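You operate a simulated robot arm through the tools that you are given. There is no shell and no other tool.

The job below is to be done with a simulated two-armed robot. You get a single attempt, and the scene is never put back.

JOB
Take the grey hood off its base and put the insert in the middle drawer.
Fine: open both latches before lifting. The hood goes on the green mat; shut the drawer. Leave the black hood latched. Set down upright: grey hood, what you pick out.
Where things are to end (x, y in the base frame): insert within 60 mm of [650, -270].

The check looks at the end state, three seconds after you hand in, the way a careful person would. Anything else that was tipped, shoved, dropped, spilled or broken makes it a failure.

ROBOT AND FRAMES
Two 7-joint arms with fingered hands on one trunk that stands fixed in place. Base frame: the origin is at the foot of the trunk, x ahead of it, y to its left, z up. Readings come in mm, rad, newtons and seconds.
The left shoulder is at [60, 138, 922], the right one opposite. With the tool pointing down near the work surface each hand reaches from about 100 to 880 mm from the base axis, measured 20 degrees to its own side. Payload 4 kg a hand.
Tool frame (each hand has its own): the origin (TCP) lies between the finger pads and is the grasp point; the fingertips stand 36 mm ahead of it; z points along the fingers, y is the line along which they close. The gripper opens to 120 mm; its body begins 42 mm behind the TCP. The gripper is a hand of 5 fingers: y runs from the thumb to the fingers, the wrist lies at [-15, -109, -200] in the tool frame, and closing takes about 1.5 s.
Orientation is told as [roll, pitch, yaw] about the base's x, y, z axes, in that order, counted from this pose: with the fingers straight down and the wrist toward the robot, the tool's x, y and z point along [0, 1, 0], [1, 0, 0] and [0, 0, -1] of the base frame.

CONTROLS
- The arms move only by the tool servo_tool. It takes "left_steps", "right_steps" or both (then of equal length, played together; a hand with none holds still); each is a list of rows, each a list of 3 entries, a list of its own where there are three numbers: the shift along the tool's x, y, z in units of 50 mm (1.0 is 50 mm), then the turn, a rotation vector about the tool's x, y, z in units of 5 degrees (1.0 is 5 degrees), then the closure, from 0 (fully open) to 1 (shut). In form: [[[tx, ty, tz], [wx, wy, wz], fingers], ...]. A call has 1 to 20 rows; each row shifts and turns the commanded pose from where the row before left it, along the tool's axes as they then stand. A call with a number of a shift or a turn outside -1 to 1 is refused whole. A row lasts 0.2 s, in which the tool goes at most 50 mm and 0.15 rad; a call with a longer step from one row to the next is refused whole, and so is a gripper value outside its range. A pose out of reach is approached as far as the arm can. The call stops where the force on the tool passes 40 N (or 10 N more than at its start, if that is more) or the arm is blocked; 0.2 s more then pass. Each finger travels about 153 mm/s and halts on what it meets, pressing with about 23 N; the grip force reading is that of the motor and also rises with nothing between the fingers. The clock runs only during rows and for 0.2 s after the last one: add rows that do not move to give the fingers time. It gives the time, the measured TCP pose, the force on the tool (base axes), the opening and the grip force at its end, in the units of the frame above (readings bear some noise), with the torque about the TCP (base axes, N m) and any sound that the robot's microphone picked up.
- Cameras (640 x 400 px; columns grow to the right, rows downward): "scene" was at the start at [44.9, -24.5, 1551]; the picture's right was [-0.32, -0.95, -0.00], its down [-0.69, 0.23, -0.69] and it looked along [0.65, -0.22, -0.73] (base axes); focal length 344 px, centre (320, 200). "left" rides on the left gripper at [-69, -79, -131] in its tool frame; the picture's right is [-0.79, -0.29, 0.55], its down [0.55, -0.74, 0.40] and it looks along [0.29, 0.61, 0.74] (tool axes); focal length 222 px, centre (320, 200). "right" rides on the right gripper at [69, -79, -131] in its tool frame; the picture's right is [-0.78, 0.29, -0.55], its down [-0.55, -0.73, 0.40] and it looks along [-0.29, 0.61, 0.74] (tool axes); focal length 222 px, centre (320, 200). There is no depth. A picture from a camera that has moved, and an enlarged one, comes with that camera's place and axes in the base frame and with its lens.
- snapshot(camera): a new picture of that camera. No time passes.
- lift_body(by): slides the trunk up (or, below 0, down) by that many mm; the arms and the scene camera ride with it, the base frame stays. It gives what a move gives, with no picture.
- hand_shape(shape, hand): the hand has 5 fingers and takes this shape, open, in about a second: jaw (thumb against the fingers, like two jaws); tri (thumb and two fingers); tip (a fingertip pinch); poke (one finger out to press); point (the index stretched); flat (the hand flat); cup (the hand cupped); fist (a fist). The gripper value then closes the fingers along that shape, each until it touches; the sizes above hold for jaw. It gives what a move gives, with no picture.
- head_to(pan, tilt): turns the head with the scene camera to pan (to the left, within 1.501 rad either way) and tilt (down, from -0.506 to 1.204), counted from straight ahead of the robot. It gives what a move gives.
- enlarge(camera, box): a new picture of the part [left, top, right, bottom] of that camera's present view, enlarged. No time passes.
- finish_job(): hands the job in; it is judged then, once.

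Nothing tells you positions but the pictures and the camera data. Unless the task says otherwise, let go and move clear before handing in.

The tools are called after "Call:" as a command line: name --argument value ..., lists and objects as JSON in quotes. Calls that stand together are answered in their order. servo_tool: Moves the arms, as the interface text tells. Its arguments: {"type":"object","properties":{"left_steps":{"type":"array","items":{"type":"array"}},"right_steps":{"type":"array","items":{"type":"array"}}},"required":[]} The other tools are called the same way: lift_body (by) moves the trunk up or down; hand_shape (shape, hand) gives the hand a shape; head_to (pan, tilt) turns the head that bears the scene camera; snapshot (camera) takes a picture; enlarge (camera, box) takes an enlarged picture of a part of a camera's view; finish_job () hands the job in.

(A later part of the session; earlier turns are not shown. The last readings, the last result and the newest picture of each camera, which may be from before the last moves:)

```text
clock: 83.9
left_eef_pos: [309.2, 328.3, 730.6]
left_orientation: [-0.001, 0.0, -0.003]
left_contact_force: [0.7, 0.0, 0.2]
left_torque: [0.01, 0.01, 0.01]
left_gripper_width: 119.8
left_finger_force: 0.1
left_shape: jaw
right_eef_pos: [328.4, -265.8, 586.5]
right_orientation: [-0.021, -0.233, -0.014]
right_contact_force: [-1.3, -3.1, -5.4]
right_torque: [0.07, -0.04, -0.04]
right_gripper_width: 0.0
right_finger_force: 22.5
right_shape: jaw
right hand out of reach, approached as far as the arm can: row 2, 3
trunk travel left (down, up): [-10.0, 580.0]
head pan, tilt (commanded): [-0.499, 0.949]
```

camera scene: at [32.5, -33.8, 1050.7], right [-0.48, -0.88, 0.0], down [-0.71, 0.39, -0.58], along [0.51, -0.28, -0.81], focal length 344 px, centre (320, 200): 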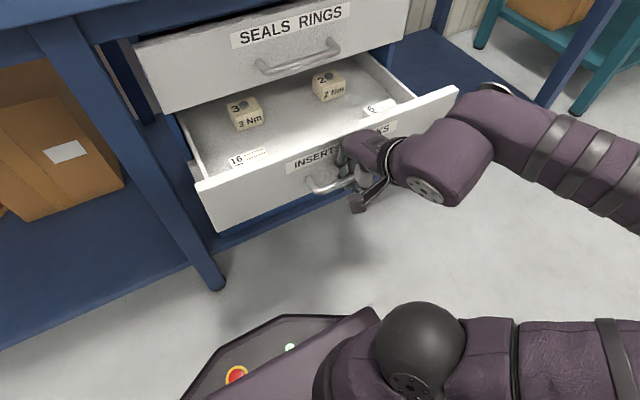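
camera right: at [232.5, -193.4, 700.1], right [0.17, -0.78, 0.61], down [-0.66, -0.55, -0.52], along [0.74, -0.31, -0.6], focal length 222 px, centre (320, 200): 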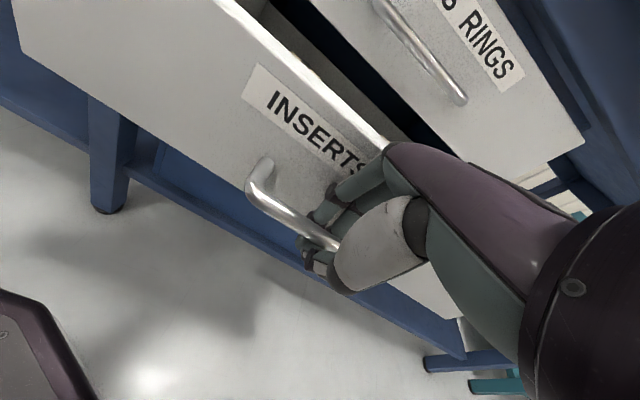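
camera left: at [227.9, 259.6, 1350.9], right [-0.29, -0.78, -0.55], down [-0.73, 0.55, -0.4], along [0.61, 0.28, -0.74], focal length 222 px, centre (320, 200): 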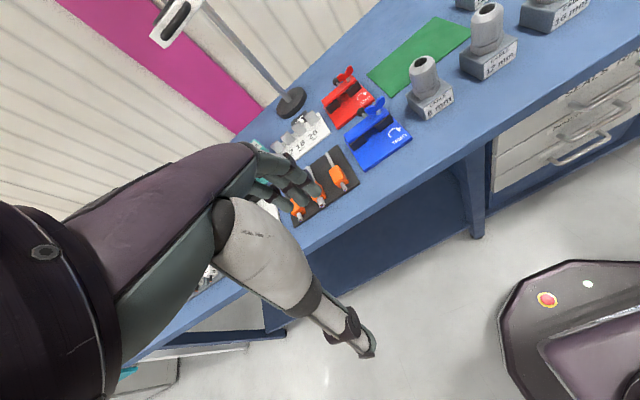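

That's as far as this grip can pull, with the drawer out about 195 mm. I'll let go of the bar by opening the fingers a little and drawing the hand up along its own axis.

Call:
servo_tool --right_steps '[[[0, 0, 0], [0, 0, 0], 0.85], [[0, 0, 0], [0, 0, 0], 0.72], [[0, 0, 0], [0, 0, 0], 0.72], [[0, 0, -0.2], [0, 0, 0], 0.72], [[0, 0, -0.3], [0, 0, 0], 0.72], [[0, 0, -0.4], [0, 0, 0], 0.72], [[0, 0, 0], [0, 0, 0], 0.72]]'

Call:
snapshot --camera "scene"

Call:
snapshot --camera "right"

```text
clock: 85.5
left_eef_pos: [308.9, 328.5, 730.6]
left_orientation: [0.001, 0.0, -0.002]
left_contact_force: [0.0, -0.2, 0.2]
left_torque: [-0.02, 0.01, 0.05]
left_gripper_width: 119.7
left_finger_force: 0.1
left_shape: jaw
right_eef_pos: [319.1, -264.2, 632.0]
right_orientation: [-0.019, -0.237, -0.016]
right_contact_force: [-0.2, -0.5, 0.8]
right_torque: [0.01, -0.04, 0.03]
right_gripper_width: 33.0
right_finger_force: 0.0
right_shape: jaw
trunk travel left (down, up): [-10.0, 580.0]
head pan, tilt (commanded): [-0.499, 0.949]
```

```text
taken
camera scene: at [32.8, -33.8, 1050.7], right [-0.48, -0.88, 0.0], down [-0.71, 0.39, -0.58], along [0.51, -0.28, -0.81], focal length 344 px, centre (320, 200)
```

scene: 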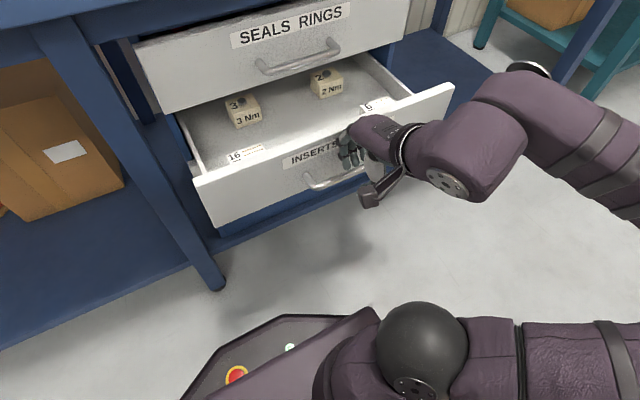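

```text
taken
camera right: at [212.8, -191.3, 739.9], right [0.14, -0.78, 0.62], down [-0.63, -0.55, -0.55], along [0.76, -0.31, -0.57], focal length 222 px, centre (320, 200)
```

right: 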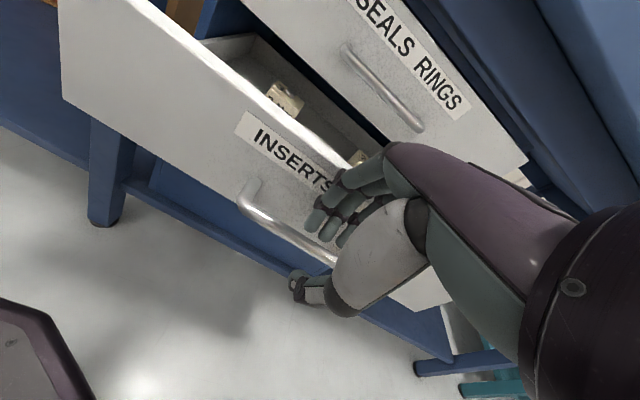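

The hand is clear of the handle. I'll raise it, level it to zero pitch, and then measure the open drawer and its front panel.

Call:
servo_tool --right_steps '[[[0, 0.2, -0.8], [0, 0, 0], 0.5], [[0, 0.2, -0.8], [0, 0, 0], 0.3], [[0, 0.2, -0.8], [0, 0, 0], 0.3], [[0, 0, 0], [1, 0, 0], 0.3], [[0, 0, 0], [1, 0, 0], 0.3], [[0, 0, 0], [0.7, 0.2, 0.2], 0.3], [[0, 0, 0], [0, 0, 0], 0.3]]'

Call:
enlarge --camera "scene" --box '[160, 40, 460, 240]'

Call:
snapshot --camera "right"

```text
clock: 87.1
left_eef_pos: [308.2, 328.3, 730.2]
left_orientation: [0.0, -0.001, -0.001]
left_contact_force: [0.3, -0.7, -0.2]
left_torque: [-0.01, -0.02, -0.02]
left_gripper_width: 120.0
left_finger_force: 0.0
left_shape: jaw
right_eef_pos: [319.7, -263.8, 756.5]
right_orientation: [0.0, 0.002, -0.036]
right_contact_force: [-0.8, -0.5, 0.3]
right_torque: [0.01, 0.05, -0.03]
right_gripper_width: 83.6
right_finger_force: 0.1
right_shape: jaw
trunk travel left (down, up): [-10.0, 580.0]
head pan, tilt (commanded): [-0.499, 0.949]
```

```text
2.00 times, centred on (310, 140) of scene
camera zoom: at [32.8, -33.8, 1050.6], right [-0.48, -0.88, 0.0], down [-0.71, 0.39, -0.58], along [0.51, -0.28, -0.81], focal length 689 px, centre (340, 320)
```

zoom: 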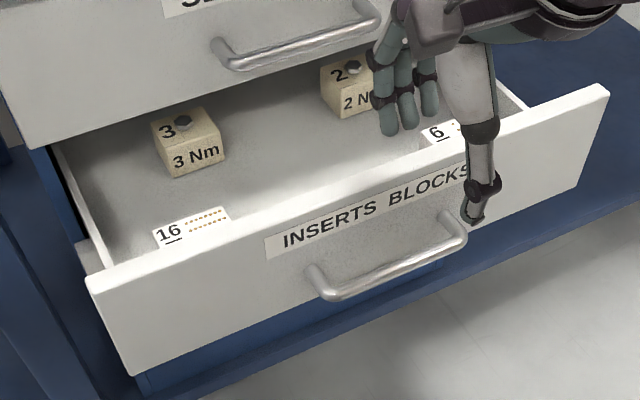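

```text
taken
camera right: at [243.4, -191.2, 886.9], right [0.26, -0.79, 0.55], down [-0.76, -0.52, -0.4], along [0.6, -0.31, -0.74], focal length 222 px, centre (320, 200)
```

right: 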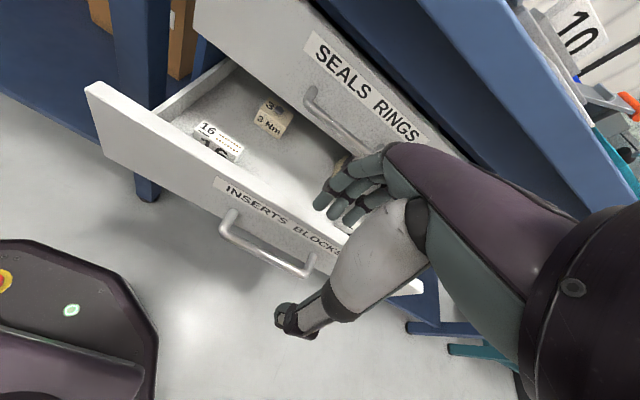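

The drawer slid back a bit on release: the panel face is now near x 396, so it's open about 170 mm. Inserts "16" and "6" sit front left and front right, with the front middle free. I'll grip the panel's top edge from above, fingers inside and thumb outside, and pull it further out.

Call:
servo_tool --right_steps '[[[0, 0.56, 0.37], [0, 0, -0.41], 0.3], [[0, 0.56, 0.37], [0, 0, 0], 0.3], [[-0.04, 0.56, 0.37], [0, 0, 0], 0.3], [[0, 0, 0.4], [0, 0, 0], 0.3], [[0, 0, 0], [0, 0, 0], 0.3]]'

Call:
enlarge --camera "scene" --box '[160, 40, 460, 240]'

Call:
snapshot --camera "right"

```text
clock: 88.3
left_eef_pos: [308.2, 328.1, 730.3]
left_orientation: [0.0, -0.002, -0.002]
left_contact_force: [-1.2, 1.0, 0.3]
left_torque: [0.01, -0.03, 0.02]
left_gripper_width: 119.8
left_finger_force: 0.1
left_shape: jaw
right_eef_pos: [405.4, -266.0, 678.7]
right_orientation: [-0.002, 0.001, -0.001]
right_contact_force: [0.7, -0.3, 0.4]
right_torque: [0.03, 0.02, 0.01]
right_gripper_width: 83.7
right_finger_force: 0.1
right_shape: jaw
trunk travel left (down, up): [-10.0, 580.0]
head pan, tilt (commanded): [-0.499, 0.949]
```

```text
2.00 times, centred on (310, 140) of scene
camera zoom: at [32.9, -33.8, 1050.6], right [-0.48, -0.88, 0.0], down [-0.71, 0.39, -0.58], along [0.51, -0.28, -0.81], focal length 689 px, centre (340, 320)
```

zoom: 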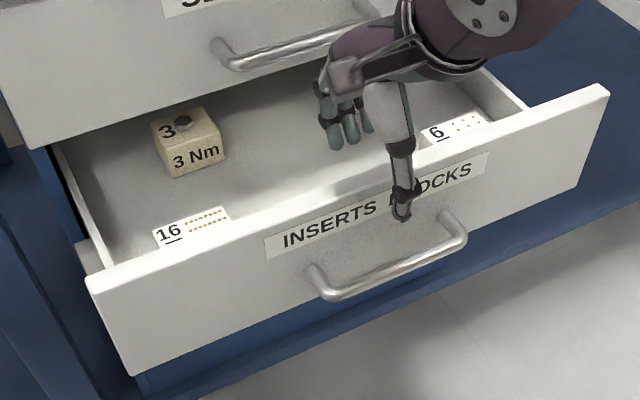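

```text
taken
camera right: at [325.1, -197.0, 810.1], right [0.29, -0.78, 0.55], down [-0.74, -0.55, -0.4], along [0.61, -0.29, -0.74], focal length 222 px, centre (320, 200)
```

right: 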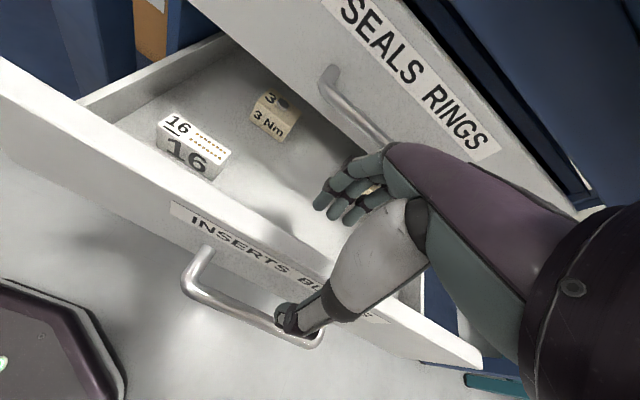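

The thumb is in front of the panel and the fingers are inside. I'll lower about 38 mm and close on the panel.

Call:
servo_tool --right_steps '[[[0, 0, 0.4], [0, 0, 0], 0.3], [[0, 0, 0.36], [0, 0, 0], 0.3], [[0, 0, 0], [0, 0, 0], 0.5], [[0, 0, 0], [0, 0, 0], 0.7], [[0, 0, 0], [0, 0, 0], 0.9], [[0, 0, 0], [0, 0, 0], 1], [[0, 0, 0], [0, 0, 0], 1], [[0, 0, 0], [0, 0, 0], 1]]'

Call:
enlarge --camera "scene" --box '[160, 40, 460, 240]'

```text
clock: 90.1
left_eef_pos: [308.3, 327.6, 729.9]
left_orientation: [0.0, 0.002, -0.002]
left_contact_force: [0.6, 0.5, -0.5]
left_torque: [-0.01, -0.01, 0.03]
left_gripper_width: 119.5
left_finger_force: 0.1
left_shape: jaw
right_eef_pos: [405.3, -266.4, 641.5]
right_orientation: [-0.002, 0.001, 0.001]
right_contact_force: [-1.7, 0.5, -3.1]
right_torque: [0.03, 0.05, 0.16]
right_gripper_width: 14.2
right_finger_force: 22.7
right_shape: jaw
trunk travel left (down, up): [-10.0, 580.0]
head pan, tilt (commanded): [-0.499, 0.949]
```

```text
2.00 times, centred on (310, 140) of scene
camera zoom: at [32.9, -33.9, 1050.6], right [-0.48, -0.88, 0.0], down [-0.71, 0.39, -0.58], along [0.51, -0.28, -0.81], focal length 689 px, centre (340, 320)
```

zoom: 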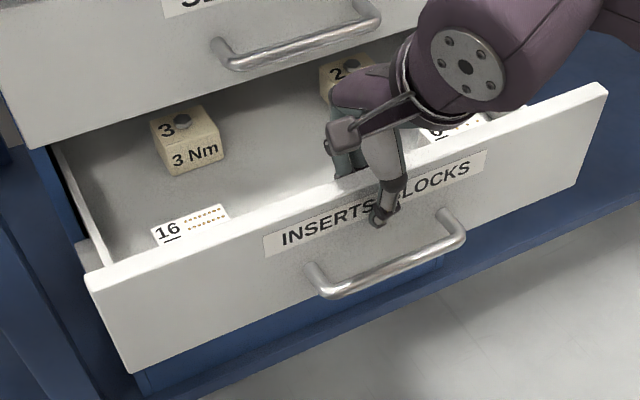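

The panel is gripped, about 14 mm thick. I'll pull it straight out another 70–75 mm.

Call:
servo_tool --right_steps '[[[0, -0.12, 0], [0, 0, 0], 1], [[0, -0.2, 0], [0, 0, 0], 1], [[0, -0.2, 0], [0, 0, 0], 1], [[0, -0.2, 0], [0, 0, 0], 1], [[0, -0.2, 0], [0, 0, 0], 1], [[0, -0.2, 0], [0, 0, 0], 1], [[0, -0.2, 0], [0, 0, 0], 1], [[0, -0.16, 0], [0, 0, 0], 1], [[0, 0, 0], [0, 0, 0], 1]]'

Call:
snapshot --camera "scene"

```text
clock: 92.1
left_eef_pos: [309.3, 329.3, 730.6]
left_orientation: [-0.002, 0.001, 0.0]
left_contact_force: [-0.8, -0.1, 0.1]
left_torque: [0.01, 0.0, -0.01]
left_gripper_width: 119.7
left_finger_force: 0.1
left_shape: jaw
right_eef_pos: [329.9, -264.6, 640.7]
right_orientation: [-0.003, 0.0, -0.001]
right_contact_force: [0.2, 3.0, -1.0]
right_torque: [0.08, 0.0, 0.14]
right_gripper_width: 14.2
right_finger_force: 23.4
right_shape: jaw
trunk travel left (down, up): [-10.0, 580.0]
head pan, tilt (commanded): [-0.499, 0.949]
```

```text
taken
camera scene: at [32.9, -33.8, 1050.6], right [-0.48, -0.88, 0.0], down [-0.71, 0.39, -0.58], along [0.51, -0.28, -0.81], focal length 344 px, centre (320, 200)
```

scene: 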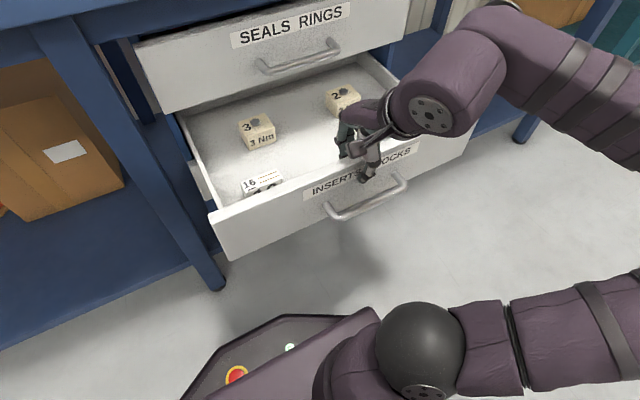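

The drawer is out about 243 mm and the panel centre is at x 330. I'll let go of the panel and rise, then view the inside.

Call:
servo_tool --right_steps '[[[0, 0, 0], [0, 0, 0], 0.8], [[0, 0, 0], [0, 0, 0], 0.6], [[0, 0, 0], [0, 0, 0], 0.4], [[0, 0, 0], [0, 0, 0], 0.4], [[0, 0, -0.4], [0, 0, 0], 0.3], [[0, 0, -0.8], [0, 0, 0], 0.2], [[0, 0, -0.8], [0, 0, 0], 0], [[0, 0, -0.8], [0, 0, 0], 0], [[0, 0, 0], [0, 0, 0], 0]]'

Call:
enlarge --camera "scene" --box '[160, 40, 480, 260]'

Call:
snapshot --camera "right"

```text
clock: 94.1
left_eef_pos: [308.0, 329.0, 729.7]
left_orientation: [0.0, 0.0, -0.001]
left_contact_force: [0.2, -0.4, -0.3]
left_torque: [-0.01, 0.01, -0.02]
left_gripper_width: 120.0
left_finger_force: 0.1
left_shape: jaw
right_eef_pos: [330.9, -267.0, 781.5]
right_orientation: [-0.002, 0.0, 0.001]
right_contact_force: [0.5, -0.2, 0.2]
right_torque: [0.0, -0.03, 0.04]
right_gripper_width: 119.5
right_finger_force: 0.0
right_shape: jaw
trunk travel left (down, up): [-10.0, 580.0]
head pan, tilt (commanded): [-0.499, 0.949]
```

```text
1.82 times, centred on (320, 150) of scene
camera zoom: at [32.8, -33.8, 1050.6], right [-0.48, -0.88, 0.0], down [-0.71, 0.39, -0.58], along [0.51, -0.28, -0.81], focal length 626 px, centre (320, 291)
```

zoom: 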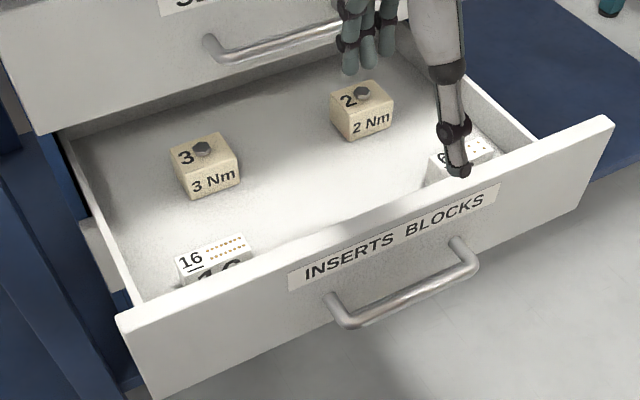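

```text
taken
camera right: at [251.9, -197.8, 912.7], right [0.29, -0.78, 0.55], down [-0.74, -0.55, -0.4], along [0.61, -0.29, -0.74], focal length 222 px, centre (320, 200)
```

right: 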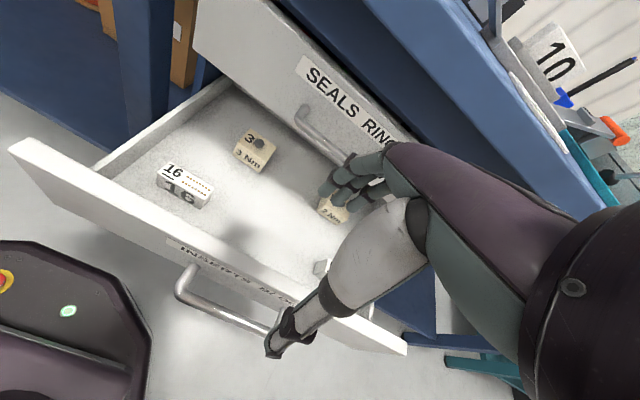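

The front middle of the drawer is free: "16" is near (418, -127), "6" near (413, -434), and the blocks are further back. I'll raise the trunk with the hand clear of the table, then go for the insert.

Call:
lift_body --by 500

Call:
head_to --pan -0.45 --tilt 0.85

Call:
snapshot --camera "scene"

Call:
snapshot --camera "right"

```text
refused: 500 is not a number from -400 to 400
```

```text
clock: 94.8
left_eef_pos: [309.3, 328.1, 730.0]
left_orientation: [0.0, -0.001, -0.001]
left_contact_force: [-0.1, -0.1, -0.2]
left_torque: [0.02, 0.03, 0.01]
left_gripper_width: 119.7
left_finger_force: 0.0
left_shape: jaw
right_eef_pos: [332.2, -265.9, 781.9]
right_orientation: [-0.002, 0.001, -0.001]
right_contact_force: [0.6, -0.5, 0.4]
right_torque: [-0.02, -0.01, 0.02]
right_gripper_width: 119.6
right_finger_force: 0.0
right_shape: jaw
trunk travel left (down, up): [-10.0, 580.0]
head pan, tilt (commanded): [-0.45, 0.85]
```

```text
taken
camera scene: at [39.4, -33.1, 1058.1], right [-0.44, -0.9, 0.0], down [-0.68, 0.33, -0.66], along [0.59, -0.29, -0.75], focal length 344 px, centre (320, 200)
```

scene: 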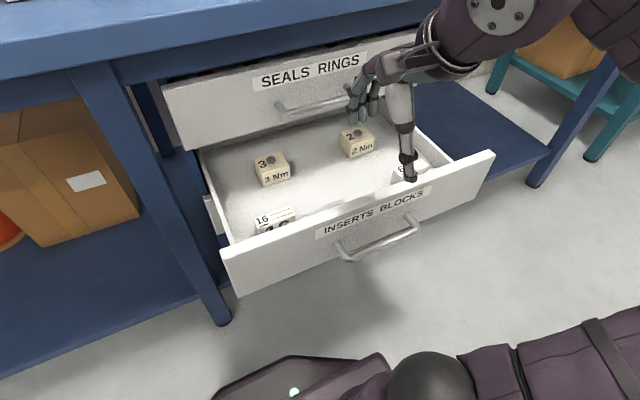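

```text
taken
camera right: at [252.0, -197.9, 912.3], right [0.29, -0.78, 0.55], down [-0.74, -0.55, -0.4], along [0.61, -0.29, -0.74], focal length 222 px, centre (320, 200)
```

right: 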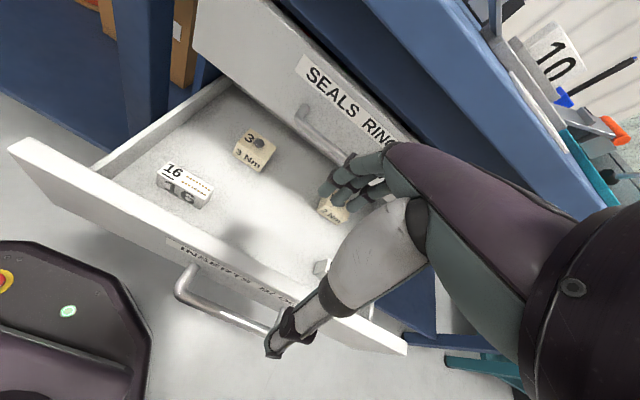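

The lift is limited to 400 mm per call, so I'll raise in two steps.

Call:
lift_body --by 400

Call:
lift_body --by 100

Call:
snapshot --camera "scene"

Call:
snapshot --camera "right"

```text
clock: 98.6
left_eef_pos: [309.7, 328.3, 1130.0]
left_orientation: [-0.001, 0.0, -0.002]
left_contact_force: [0.2, 0.2, 0.2]
left_torque: [-0.01, 0.02, 0.01]
left_gripper_width: 119.8
left_finger_force: 0.1
left_shape: jaw
right_eef_pos: [332.0, -267.1, 1180.5]
right_orientation: [-0.002, -0.002, 0.0]
right_contact_force: [-0.7, -1.2, 0.1]
right_torque: [-0.01, 0.02, -0.04]
right_gripper_width: 119.8
right_finger_force: 0.2
right_shape: jaw
trunk travel left (down, up): [-410.0, 180.0]
head pan, tilt (commanded): [-0.45, 0.85]
```

```text
clock: 100.0
left_eef_pos: [309.2, 329.4, 1230.5]
left_orientation: [0.001, 0.0, -0.002]
left_contact_force: [-0.1, -0.7, -0.2]
left_torque: [-0.02, 0.03, 0.0]
left_gripper_width: 119.9
left_finger_force: 0.0
left_shape: jaw
right_eef_pos: [331.1, -267.4, 1280.8]
right_orientation: [-0.002, 0.001, -0.002]
right_contact_force: [-0.5, -0.6, -0.3]
right_torque: [0.02, -0.01, -0.01]
right_gripper_width: 119.6
right_finger_force: 0.1
right_shape: jaw
trunk travel left (down, up): [-510.0, 80.0]
head pan, tilt (commanded): [-0.45, 0.85]
```

```text
taken
camera scene: at [39.4, -33.1, 1558.1], right [-0.44, -0.9, 0.0], down [-0.68, 0.33, -0.66], along [0.59, -0.29, -0.75], focal length 344 px, centre (320, 200)
```

scene: 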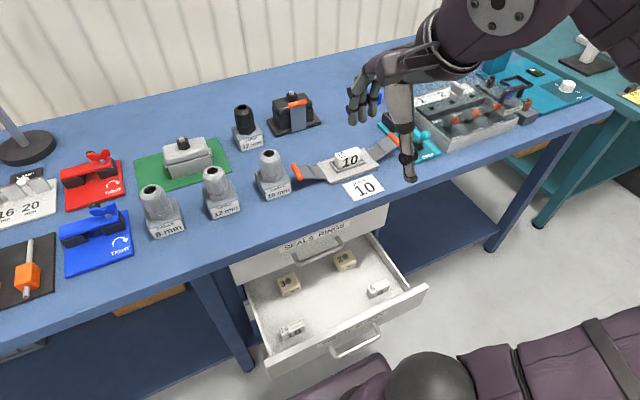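

```text
taken
camera right: at [252.1, -198.0, 1412.2], right [0.29, -0.78, 0.55], down [-0.74, -0.55, -0.4], along [0.61, -0.29, -0.74], focal length 222 px, centre (320, 200)
```

right: 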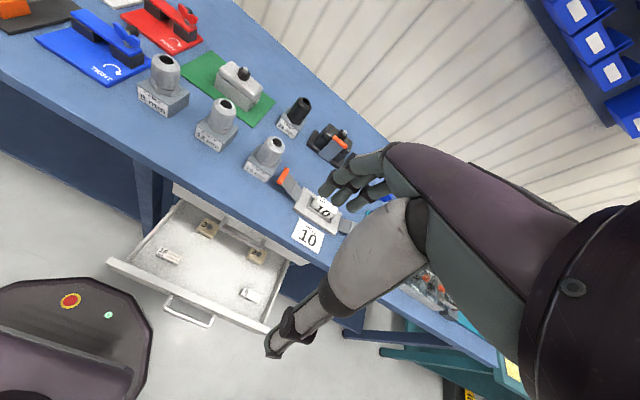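

The open drawer and the insert are both in view. I'll enlarge the insert from both cameras to fix its centre.

Call:
enlarge --camera "scene" --box '[290, 130, 410, 210]'

Call:
enlarge --camera "right" --box '[260, 150, 380, 260]'

```text
5.00 times, centred on (350, 170) of scene
camera zoom: at [39.4, -33.1, 1558.1], right [-0.44, -0.9, 0.0], down [-0.68, 0.33, -0.66], along [0.59, -0.29, -0.75], focal length 1722 px, centre (170, 350)
```

zoom: 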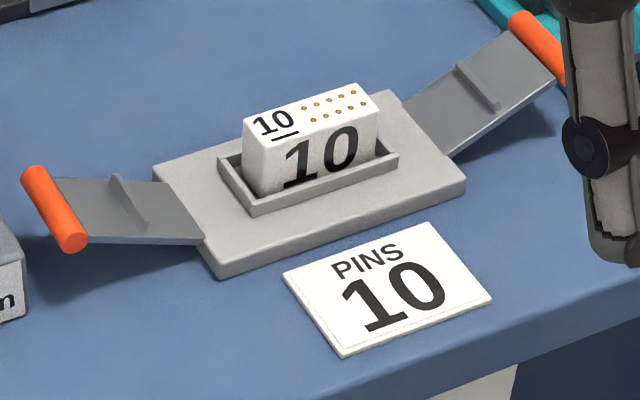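

```text
3.64 times, centred on (320, 205) of right
camera zoom: at [252.1, -198.0, 1412.2], right [0.29, -0.78, 0.55], down [-0.74, -0.55, -0.4], along [0.61, -0.29, -0.74], focal length 808 px, centre (320, 182)
```

zoom: 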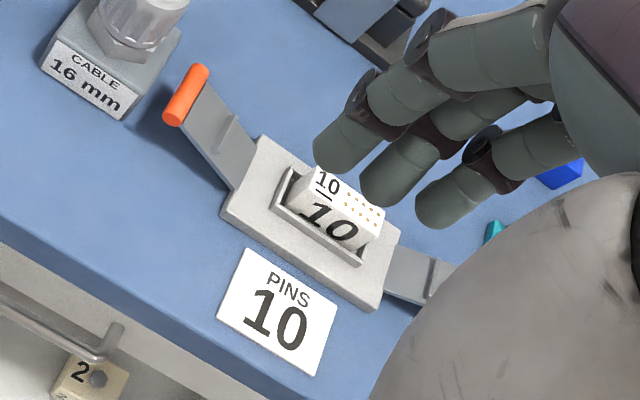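

The insert's centre is about (644, -408) with its top near z 943. I'll bring the open hand above it.

Call:
servo_tool --right_steps '[[[-0.298, 0.696, 0.444], [0, 0, 0], 0], [[-0.298, 0.696, 0.444], [0, 0, 0], 0], [[-0.298, 0.696, 0.444], [0, 0, 0], 0], [[-0.298, 0.696, 0.444], [0, 0, 0], 0], [[-0.298, 0.696, 0.444], [0, 0, 0], 0], [[-0.298, 0.696, 0.444], [0, 0, 0], 0], [[-0.298, 0.696, 0.444], [0, 0, 0], 0], [[-0.298, 0.696, 0.444], [0, 0, 0], 0], [[-0.298, 0.696, 0.444], [0, 0, 0], 0], [[0, 0, 0], [0, 0, 0], 0]]'

Call:
enlarge --camera "scene" --box '[290, 70, 430, 210]'

Call:
enlarge --camera "right" --box '[180, 150, 400, 370]'

```text
clock: 102.2
left_eef_pos: [307.2, 328.5, 1229.9]
left_orientation: [0.0, -0.002, 0.0]
left_contact_force: [-0.2, 0.7, -0.9]
left_torque: [0.03, -0.03, 0.01]
left_gripper_width: 119.8
left_finger_force: 0.1
left_shape: jaw
right_eef_pos: [644.5, -401.2, 1081.2]
right_orientation: [-0.003, -0.001, -0.001]
right_contact_force: [0.2, 0.2, -0.9]
right_torque: [-0.01, -0.03, -0.01]
right_gripper_width: 119.8
right_finger_force: 0.1
right_shape: jaw
trunk travel left (down, up): [-510.0, 80.0]
head pan, tilt (commanded): [-0.45, 0.85]
```

```text
2.86 times, centred on (360, 140) of scene
camera zoom: at [38.9, -32.7, 1558.2], right [-0.43, -0.9, 0.0], down [-0.68, 0.33, -0.66], along [0.59, -0.29, -0.75], focal length 984 px, centre (206, 371)
```

zoom: 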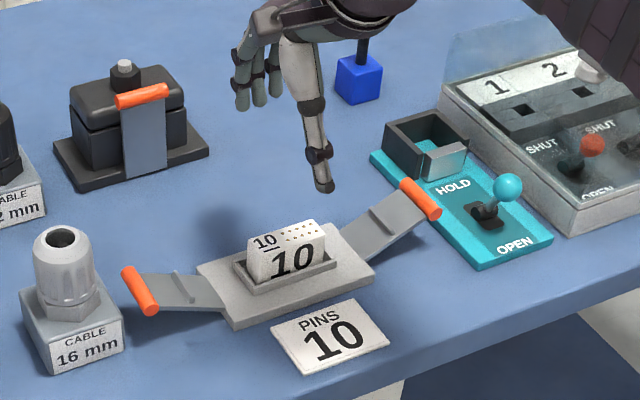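

```text
1.82 times, centred on (290, 260) of right
camera zoom: at [565.1, -332.2, 1212.5], right [0.29, -0.78, 0.55], down [-0.74, -0.55, -0.4], along [0.61, -0.29, -0.74], focal length 404 px, centre (374, 91)
```

zoom: 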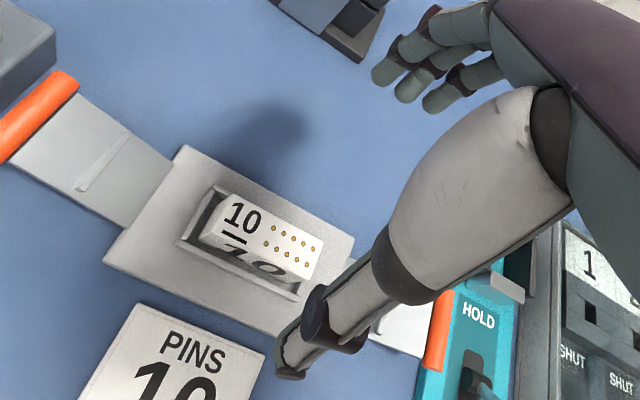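

Cross-checking against the hand's own thumb, the scene camera reads about 9 mm too far in x, so I take the insert's centre as x 636. I'll shift and descend until the fingertips are just above the tray rim.

Call:
servo_tool --right_steps '[[[0, -0.17, 0.5], [0, 0, 0], 0], [[0, 0, 0.6], [0, 0, 0], 0], [[0, 0, 0.6], [0, 0, 0], 0], [[0, 0, 0.4], [0, 0, 0], 0], [[0, 0, 0.2], [0, 0, 0], 0], [[0, 0, 0], [0, 0, 0], 0]]'

Call:
enlarge --camera "scene" --box '[290, 100, 430, 210]'

Call:
enlarge --camera "right" --box '[180, 150, 400, 370]'

```text
clock: 103.6
left_eef_pos: [308.1, 328.3, 1230.6]
left_orientation: [0.0, 0.001, 0.0]
left_contact_force: [-0.2, 0.3, 1.0]
left_torque: [0.02, 0.01, 0.0]
left_gripper_width: 120.2
left_finger_force: 0.1
left_shape: jaw
right_eef_pos: [635.5, -401.5, 967.5]
right_orientation: [-0.002, 0.0, -0.001]
right_contact_force: [-0.7, 0.4, 0.0]
right_torque: [-0.04, 0.0, -0.03]
right_gripper_width: 119.8
right_finger_force: 0.0
right_shape: jaw
trunk travel left (down, up): [-510.0, 80.0]
head pan, tilt (commanded): [-0.45, 0.85]
```

```text
3.64 times, centred on (360, 155) of scene
camera zoom: at [39.4, -33.1, 1558.1], right [-0.44, -0.9, 0.0], down [-0.68, 0.33, -0.66], along [0.59, -0.29, -0.75], focal length 1252 px, centre (174, 364)
```

zoom: 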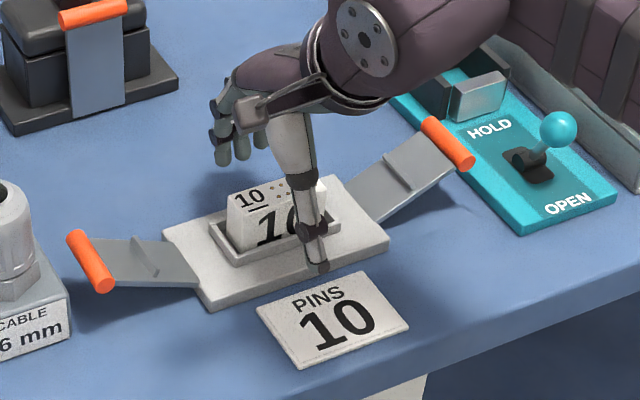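

```text
1.82 times, centred on (290, 260) of right
camera zoom: at [555.9, -332.7, 1098.3], right [0.29, -0.78, 0.55], down [-0.74, -0.55, -0.4], along [0.61, -0.29, -0.74], focal length 404 px, centre (374, 91)
```

zoom: 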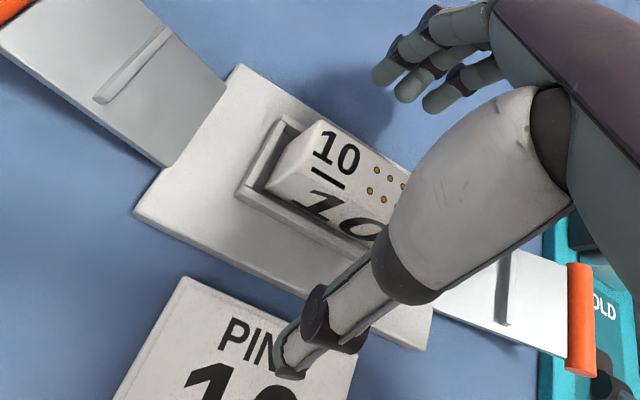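

I'll lower a further 8 mm and close slowly on the insert.

Call:
servo_tool --right_steps '[[[0, 0, 0.16], [0, 0, 0], 0], [[0, 0, 0], [0, 0, 0], 0.2], [[0, 0, 0], [0, 0, 0], 0.4], [[0, 0, 0], [0, 0, 0], 0.6], [[0, 0, 0], [0, 0, 0], 0.6], [[0, 0, 0], [0, 0, 0], 0.6]]'

Call:
enlarge --camera "scene" --box '[310, 110, 410, 200]'

Call:
enlarge --camera "right" --box '[180, 150, 400, 370]'

```text
clock: 105.0
left_eef_pos: [308.2, 328.6, 1230.4]
left_orientation: [-0.001, 0.001, -0.001]
left_contact_force: [0.3, -0.2, 0.8]
left_torque: [0.01, -0.01, -0.02]
left_gripper_width: 120.2
left_finger_force: 0.2
left_shape: jaw
right_eef_pos: [636.5, -401.5, 959.6]
right_orientation: [-0.003, 0.0, -0.001]
right_contact_force: [0.2, -0.6, 0.5]
right_torque: [-0.05, 0.03, 0.0]
right_gripper_width: 48.2
right_finger_force: 0.1
right_shape: jaw
trunk travel left (down, up): [-510.0, 80.0]
head pan, tilt (commanded): [-0.45, 0.85]
```

```text
4.44 times, centred on (360, 155) of scene
camera zoom: at [39.5, -33.1, 1558.1], right [-0.44, -0.9, 0.0], down [-0.68, 0.33, -0.66], along [0.59, -0.29, -0.75], focal length 1531 px, centre (142, 400)
```

zoom: 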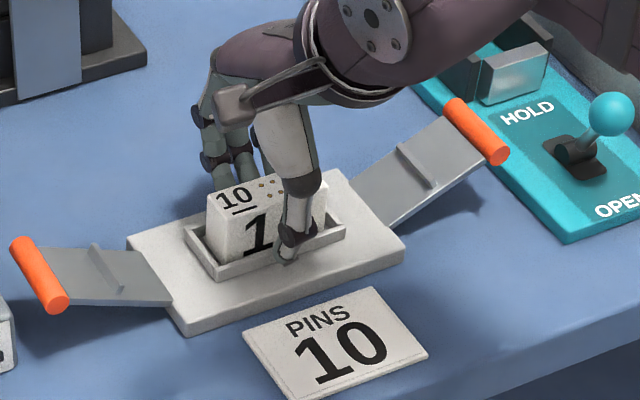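

```text
1.82 times, centred on (290, 260) of right
camera zoom: at [556.5, -332.4, 1090.7], right [0.29, -0.78, 0.55], down [-0.74, -0.55, -0.4], along [0.61, -0.29, -0.74], focal length 404 px, centre (374, 91)
```

zoom: 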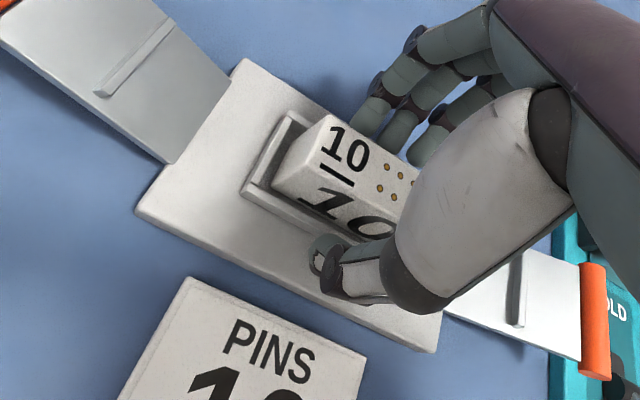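

The thumb tip is just above the rim. I'll continue closing to grip.

Call:
servo_tool --right_steps '[[[0, 0, 0], [0, 0, 0], 0.7], [[0, 0, 0], [0, 0, 0], 0.8], [[0, 0, 0], [0, 0, 0], 0.9], [[0, 0, 0], [0, 0, 0], 1], [[0, 0, 0], [0, 0, 0], 1], [[0, 0, 0], [0, 0, 0], 1], [[0, 0, 0], [0, 0, 0], 1]]'

Call:
enlarge --camera "scene" --box '[310, 110, 410, 200]'

Call:
enlarge --camera "right" --box '[180, 150, 400, 370]'

```text
clock: 106.6
left_eef_pos: [309.7, 327.7, 1230.2]
left_orientation: [0.0, 0.001, -0.001]
left_contact_force: [-0.1, 0.6, 0.3]
left_torque: [-0.02, 0.03, -0.02]
left_gripper_width: 119.9
left_finger_force: 0.0
left_shape: jaw
right_eef_pos: [636.7, -402.1, 959.0]
right_orientation: [-0.002, 0.0, 0.0]
right_contact_force: [1.4, -0.4, 4.2]
right_torque: [0.02, -0.09, -0.09]
right_gripper_width: 27.0
right_finger_force: 22.6
right_shape: jaw
trunk travel left (down, up): [-510.0, 80.0]
head pan, tilt (commanded): [-0.45, 0.85]
```

```text
4.44 times, centred on (360, 155) of scene
camera zoom: at [39.4, -33.0, 1558.2], right [-0.44, -0.9, 0.0], down [-0.68, 0.33, -0.66], along [0.59, -0.29, -0.75], focal length 1531 px, centre (142, 400)
```

zoom: 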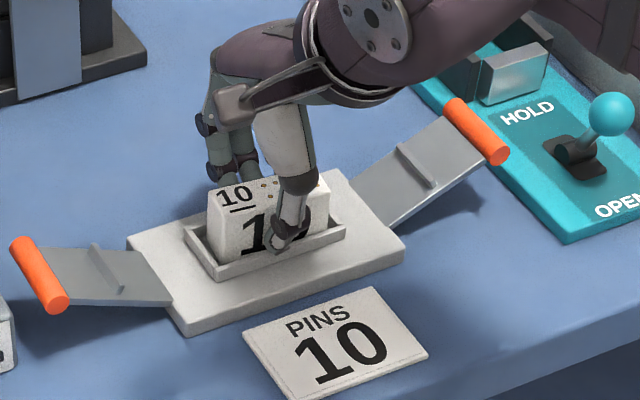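

```text
1.82 times, centred on (290, 260) of right
camera zoom: at [556.4, -332.4, 1090.9], right [0.29, -0.78, 0.55], down [-0.74, -0.55, -0.4], along [0.61, -0.29, -0.74], focal length 404 px, centre (374, 91)
```

zoom: 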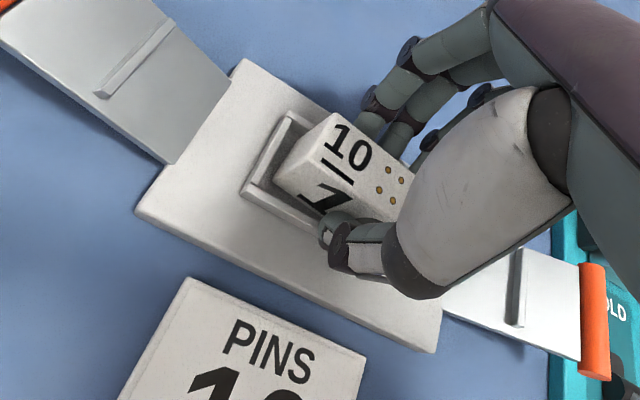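

The insert is gripped at 27 mm. I'll lift it slowly and check it comes straight.

Call:
servo_tool --right_steps '[[[0, 0, -0.1], [0, 0, 0], 1], [[0, 0, -0.2], [0, 0, 0], 1], [[0, 0, -0.3], [0, 0, 0], 1], [[0, 0, -0.4], [0, 0, 0], 1], [[0, 0, -0.6], [0, 0, 0], 1], [[0, 0, 0], [0, 0, 0], 1]]'

Call:
enlarge --camera "scene" --box '[290, 80, 410, 200]'

Call:
enlarge --camera "right" --box '[180, 150, 400, 370]'

```text
clock: 108.0
left_eef_pos: [309.2, 328.4, 1230.5]
left_orientation: [-0.001, 0.0, -0.002]
left_contact_force: [-0.3, -0.3, -0.3]
left_torque: [-0.04, 0.04, -0.01]
left_gripper_width: 120.1
left_finger_force: 0.0
left_shape: jaw
right_eef_pos: [638.5, -401.2, 1039.1]
right_orientation: [-0.002, 0.002, 0.0]
right_contact_force: [0.5, 0.3, -1.7]
right_torque: [0.0, 0.01, -0.01]
right_gripper_width: 24.5
right_finger_force: 22.9
right_shape: jaw
trunk travel left (down, up): [-510.0, 80.0]
head pan, tilt (commanded): [-0.45, 0.85]
```

```text
3.33 times, centred on (350, 140) of scene
camera zoom: at [39.7, -33.3, 1558.1], right [-0.44, -0.9, 0.0], down [-0.68, 0.33, -0.66], along [0.59, -0.29, -0.75], focal length 1148 px, centre (220, 400)
```

zoom: 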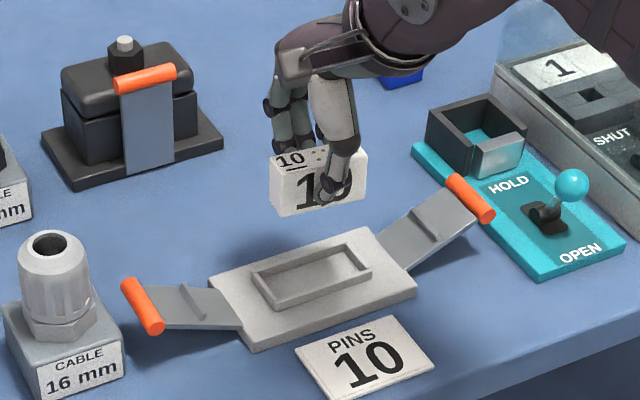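

```text
1.82 times, centred on (290, 260) of right
camera zoom: at [558.6, -333.5, 1170.7], right [0.29, -0.78, 0.55], down [-0.74, -0.55, -0.4], along [0.61, -0.29, -0.74], focal length 404 px, centre (374, 91)
```

zoom: 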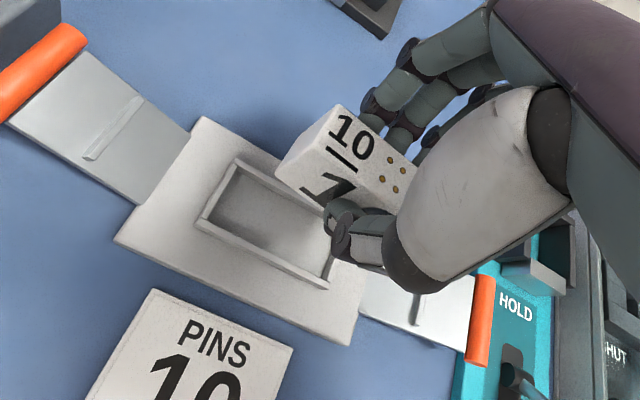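

The insert is up and hanging straight. I'll raise it further and carry it back over the table edge to in front of the drawer, at x about 360.

Call:
servo_tool --right_steps '[[[0, 0, -0.6], [0, 0, 0], 1], [[0, 0, -0.6], [0, 0, 0], 1], [[0.2, -0.4, -0.2], [0, 0, 0], 1], [[0.34, -0.69, 0], [0, 0, 0], 1], [[0.34, -0.69, 0], [0, 0, 0], 1], [[0.34, -0.69, 0], [0, 0, 0], 1], [[0.34, -0.69, 0], [0, 0, 0], 1], [[0.34, -0.69, 0], [0, 0, 0], 1], [[0.34, -0.69, 0], [0, 0, 0], 1], [[0.34, -0.69, 0], [0, 0, 0], 1], [[0.13, -0.3, 0], [0, 0, 0], 1], [[0, 0, 0], [0, 0, 0], 1]]'

Call:
snapshot --camera "scene"

Call:
enlarge --camera "right" --box '[180, 150, 400, 370]'

```text
clock: 110.6
left_eef_pos: [308.5, 328.7, 1231.7]
left_orientation: [-0.001, -0.001, 0.0]
left_contact_force: [-0.4, -0.1, -0.8]
left_torque: [0.01, -0.01, -0.01]
left_gripper_width: 119.6
left_finger_force: 0.1
left_shape: jaw
right_eef_pos: [362.1, -264.8, 1109.6]
right_orientation: [-0.001, -0.002, -0.001]
right_contact_force: [-0.1, -0.3, -0.7]
right_torque: [0.0, 0.06, 0.04]
right_gripper_width: 24.5
right_finger_force: 23.5
right_shape: jaw
trunk travel left (down, up): [-510.0, 80.0]
head pan, tilt (commanded): [-0.45, 0.85]
```

```text
taken
camera scene: at [39.6, -33.1, 1558.1], right [-0.44, -0.9, 0.0], down [-0.68, 0.33, -0.66], along [0.59, -0.29, -0.75], focal length 344 px, centre (320, 200)
```

scene: 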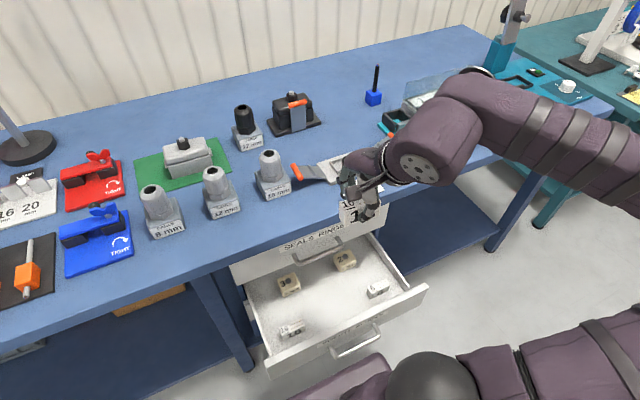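

```text
1.82 times, centred on (290, 260) of right
camera zoom: at [282.9, -196.1, 1240.7], right [0.29, -0.78, 0.55], down [-0.74, -0.55, -0.4], along [0.61, -0.29, -0.74], focal length 404 px, centre (374, 91)
```

zoom: 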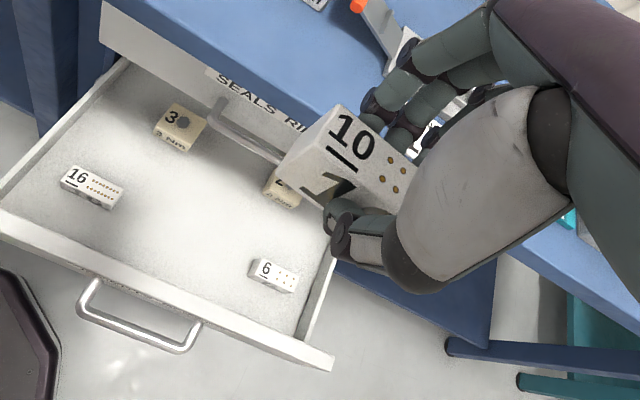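

The hand and insert are clear above the drawer front. I'll lower the trunk 380 mm, keeping the insert above the panel's top edge.

Call:
lift_body --by -380

Call:
snapshot --camera "scene"

Call:
enlarge --camera "right" --box '[120, 100, 400, 370]'

```text
clock: 114.2
left_eef_pos: [308.4, 329.0, 850.3]
left_orientation: [0.001, 0.0, -0.003]
left_contact_force: [0.0, 0.6, -1.0]
left_torque: [0.01, 0.01, -0.01]
left_gripper_width: 120.0
left_finger_force: 0.0
left_shape: jaw
right_eef_pos: [363.0, -265.3, 730.2]
right_orientation: [0.0, -0.001, -0.002]
right_contact_force: [-0.9, 0.2, -0.2]
right_torque: [0.02, 0.01, -0.01]
right_gripper_width: 24.8
right_finger_force: 22.9
right_shape: jaw
trunk travel left (down, up): [-130.0, 460.0]
head pan, tilt (commanded): [-0.45, 0.85]
```

```text
taken
camera scene: at [39.4, -33.1, 1178.2], right [-0.44, -0.9, 0.0], down [-0.68, 0.33, -0.66], along [0.59, -0.29, -0.75], focal length 344 px, centre (320, 200)
```

scene: 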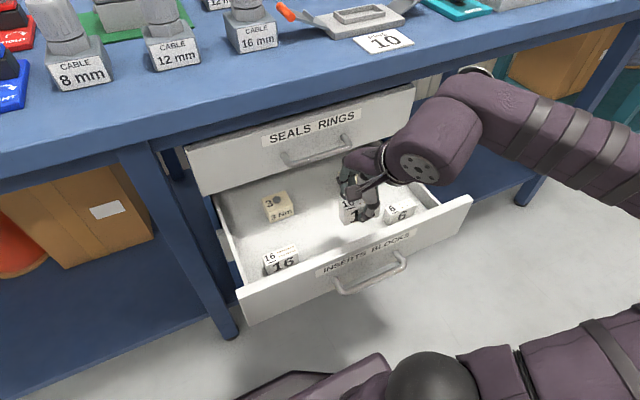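

```text
1.48 times, centred on (260, 235) of right
camera zoom: at [283.0, -196.2, 860.8], right [0.29, -0.78, 0.55], down [-0.74, -0.55, -0.4], along [0.61, -0.29, -0.74], focal length 329 px, centre (409, 148)
```

zoom: 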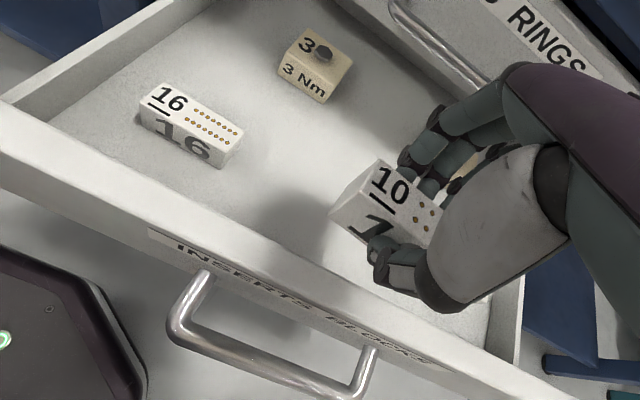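

The insert hangs above the free middle spot. I'll move forward to x about 410 and lower most of the way.

Call:
servo_tool --right_steps '[[[0, 0.47, 0.1], [0, 0, 0], 1], [[0, 0.47, 0.1], [0, 0, 0], 1], [[0, 0, 0.5], [0, 0, 0], 1], [[0, 0, 0.5], [0, 0, 0], 1], [[0, 0, 0.5], [0, 0, 0], 1], [[0, 0, 0.3], [0, 0, 0], 1], [[0, 0, 0], [0, 0, 0], 1]]'

Call:
snapshot --camera "scene"

Call:
enlarge --camera "right" --box '[120, 100, 400, 370]'

```text
clock: 115.8
left_eef_pos: [307.7, 329.5, 849.6]
left_orientation: [-0.001, 0.0, -0.003]
left_contact_force: [0.8, 0.2, -0.7]
left_torque: [-0.01, 0.01, 0.02]
left_gripper_width: 120.0
left_finger_force: 0.2
left_shape: jaw
right_eef_pos: [409.4, -265.6, 629.4]
right_orientation: [-0.003, -0.001, -0.003]
right_contact_force: [-0.5, -0.5, -0.6]
right_torque: [-0.01, 0.0, 0.0]
right_gripper_width: 24.7
right_finger_force: 23.0
right_shape: jaw
trunk travel left (down, up): [-130.0, 460.0]
head pan, tilt (commanded): [-0.45, 0.85]
```

```text
taken
camera scene: at [39.5, -33.1, 1178.1], right [-0.44, -0.9, 0.0], down [-0.68, 0.33, -0.66], along [0.59, -0.29, -0.75], focal length 344 px, centre (320, 200)
```

scene: 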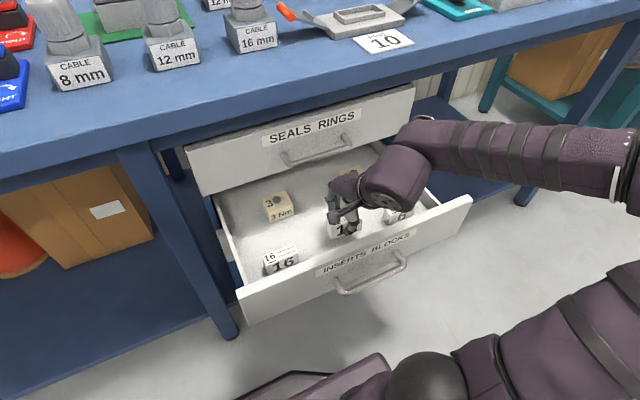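

```text
1.48 times, centred on (260, 235) of right
camera zoom: at [330.1, -197.2, 760.0], right [0.29, -0.78, 0.55], down [-0.74, -0.55, -0.4], along [0.61, -0.29, -0.74], focal length 329 px, centre (409, 148)
```

zoom: 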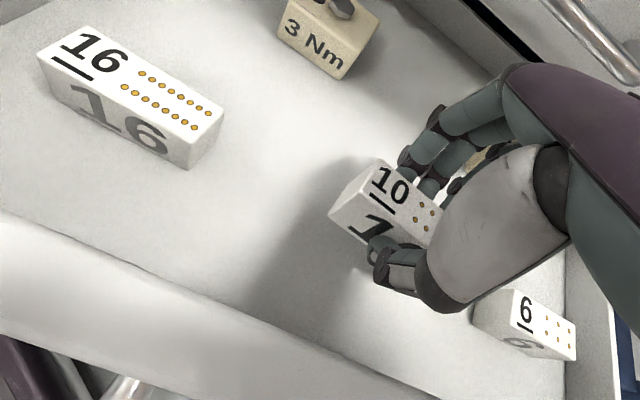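

Clear on both sides. I'll lower in small steps until I feel the drawer floor.

Call:
servo_tool --right_steps '[[[0, 0, 0.2], [0, 0, 0], 1], [[0, 0, 0.12], [0, 0, 0], 1], [[0, 0, 0.05], [0, 0, 0], 1], [[0, 0, 0.05], [0, 0, 0], 1], [[0, 0, 0], [0, 0, 0], 1]]'

Call:
enlarge --camera "right" --box '[200, 130, 400, 330]'

```text
clock: 117.0
left_eef_pos: [307.0, 328.0, 850.4]
left_orientation: [0.001, -0.001, -0.002]
left_contact_force: [0.0, -0.1, -0.7]
left_torque: [-0.02, 0.0, 0.02]
left_gripper_width: 119.9
left_finger_force: 0.1
left_shape: jaw
right_eef_pos: [410.7, -266.0, 607.6]
right_orientation: [-0.002, -0.001, -0.002]
right_contact_force: [0.1, 0.4, 0.3]
right_torque: [-0.02, 0.03, -0.01]
right_gripper_width: 24.6
right_finger_force: 23.3
right_shape: jaw
trunk travel left (down, up): [-130.0, 460.0]
head pan, tilt (commanded): [-0.45, 0.85]
```

```text
2.00 times, centred on (300, 230) of right
camera zoom: at [330.3, -196.8, 739.1], right [0.29, -0.78, 0.55], down [-0.74, -0.55, -0.4], along [0.61, -0.29, -0.74], focal length 444 px, centre (360, 140)
```

zoom: 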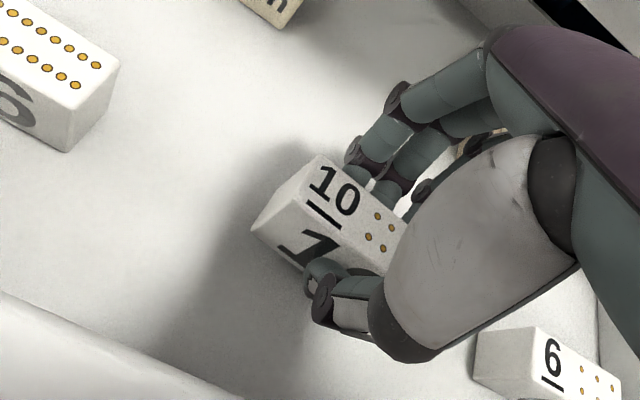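

Call:
servo_tool --right_steps '[[[0, 0, 0.06], [0, 0, 0], 1], [[0, 0, 0.06], [0, 0, 0], 1], [[0, 0, 0.05], [0, 0, 0], 1], [[0, 0, 0], [0, 0, 0], 1]]'

Call:
enlarge --camera "right" --box '[200, 130, 400, 330]'

```text
clock: 118.0
left_eef_pos: [309.1, 329.0, 850.7]
left_orientation: [0.0, 0.0, -0.002]
left_contact_force: [-0.3, -0.1, 1.3]
left_torque: [0.05, -0.02, -0.03]
left_gripper_width: 120.0
left_finger_force: 0.0
left_shape: jaw
right_eef_pos: [410.2, -265.8, 599.8]
right_orientation: [0.0, -0.002, -0.001]
right_contact_force: [-0.5, 0.3, -0.9]
right_torque: [-0.01, -0.01, 0.02]
right_gripper_width: 24.7
right_finger_force: 23.1
right_shape: jaw
trunk travel left (down, up): [-130.0, 460.0]
head pan, tilt (commanded): [-0.45, 0.85]
```

```text
2.00 times, centred on (300, 230) of right
camera zoom: at [330.5, -196.6, 730.7], right [0.29, -0.78, 0.55], down [-0.74, -0.55, -0.4], along [0.61, -0.29, -0.74], focal length 444 px, centre (360, 140)
```

zoom: 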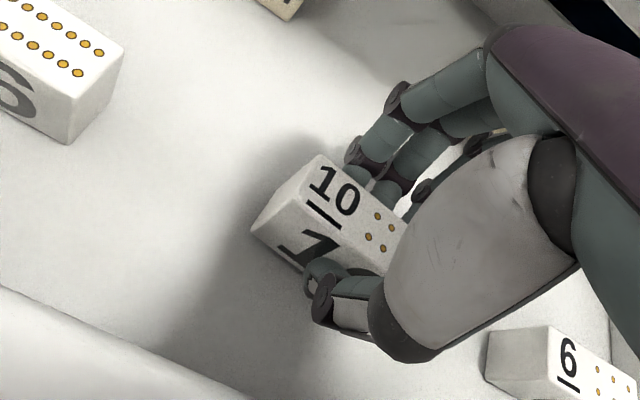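

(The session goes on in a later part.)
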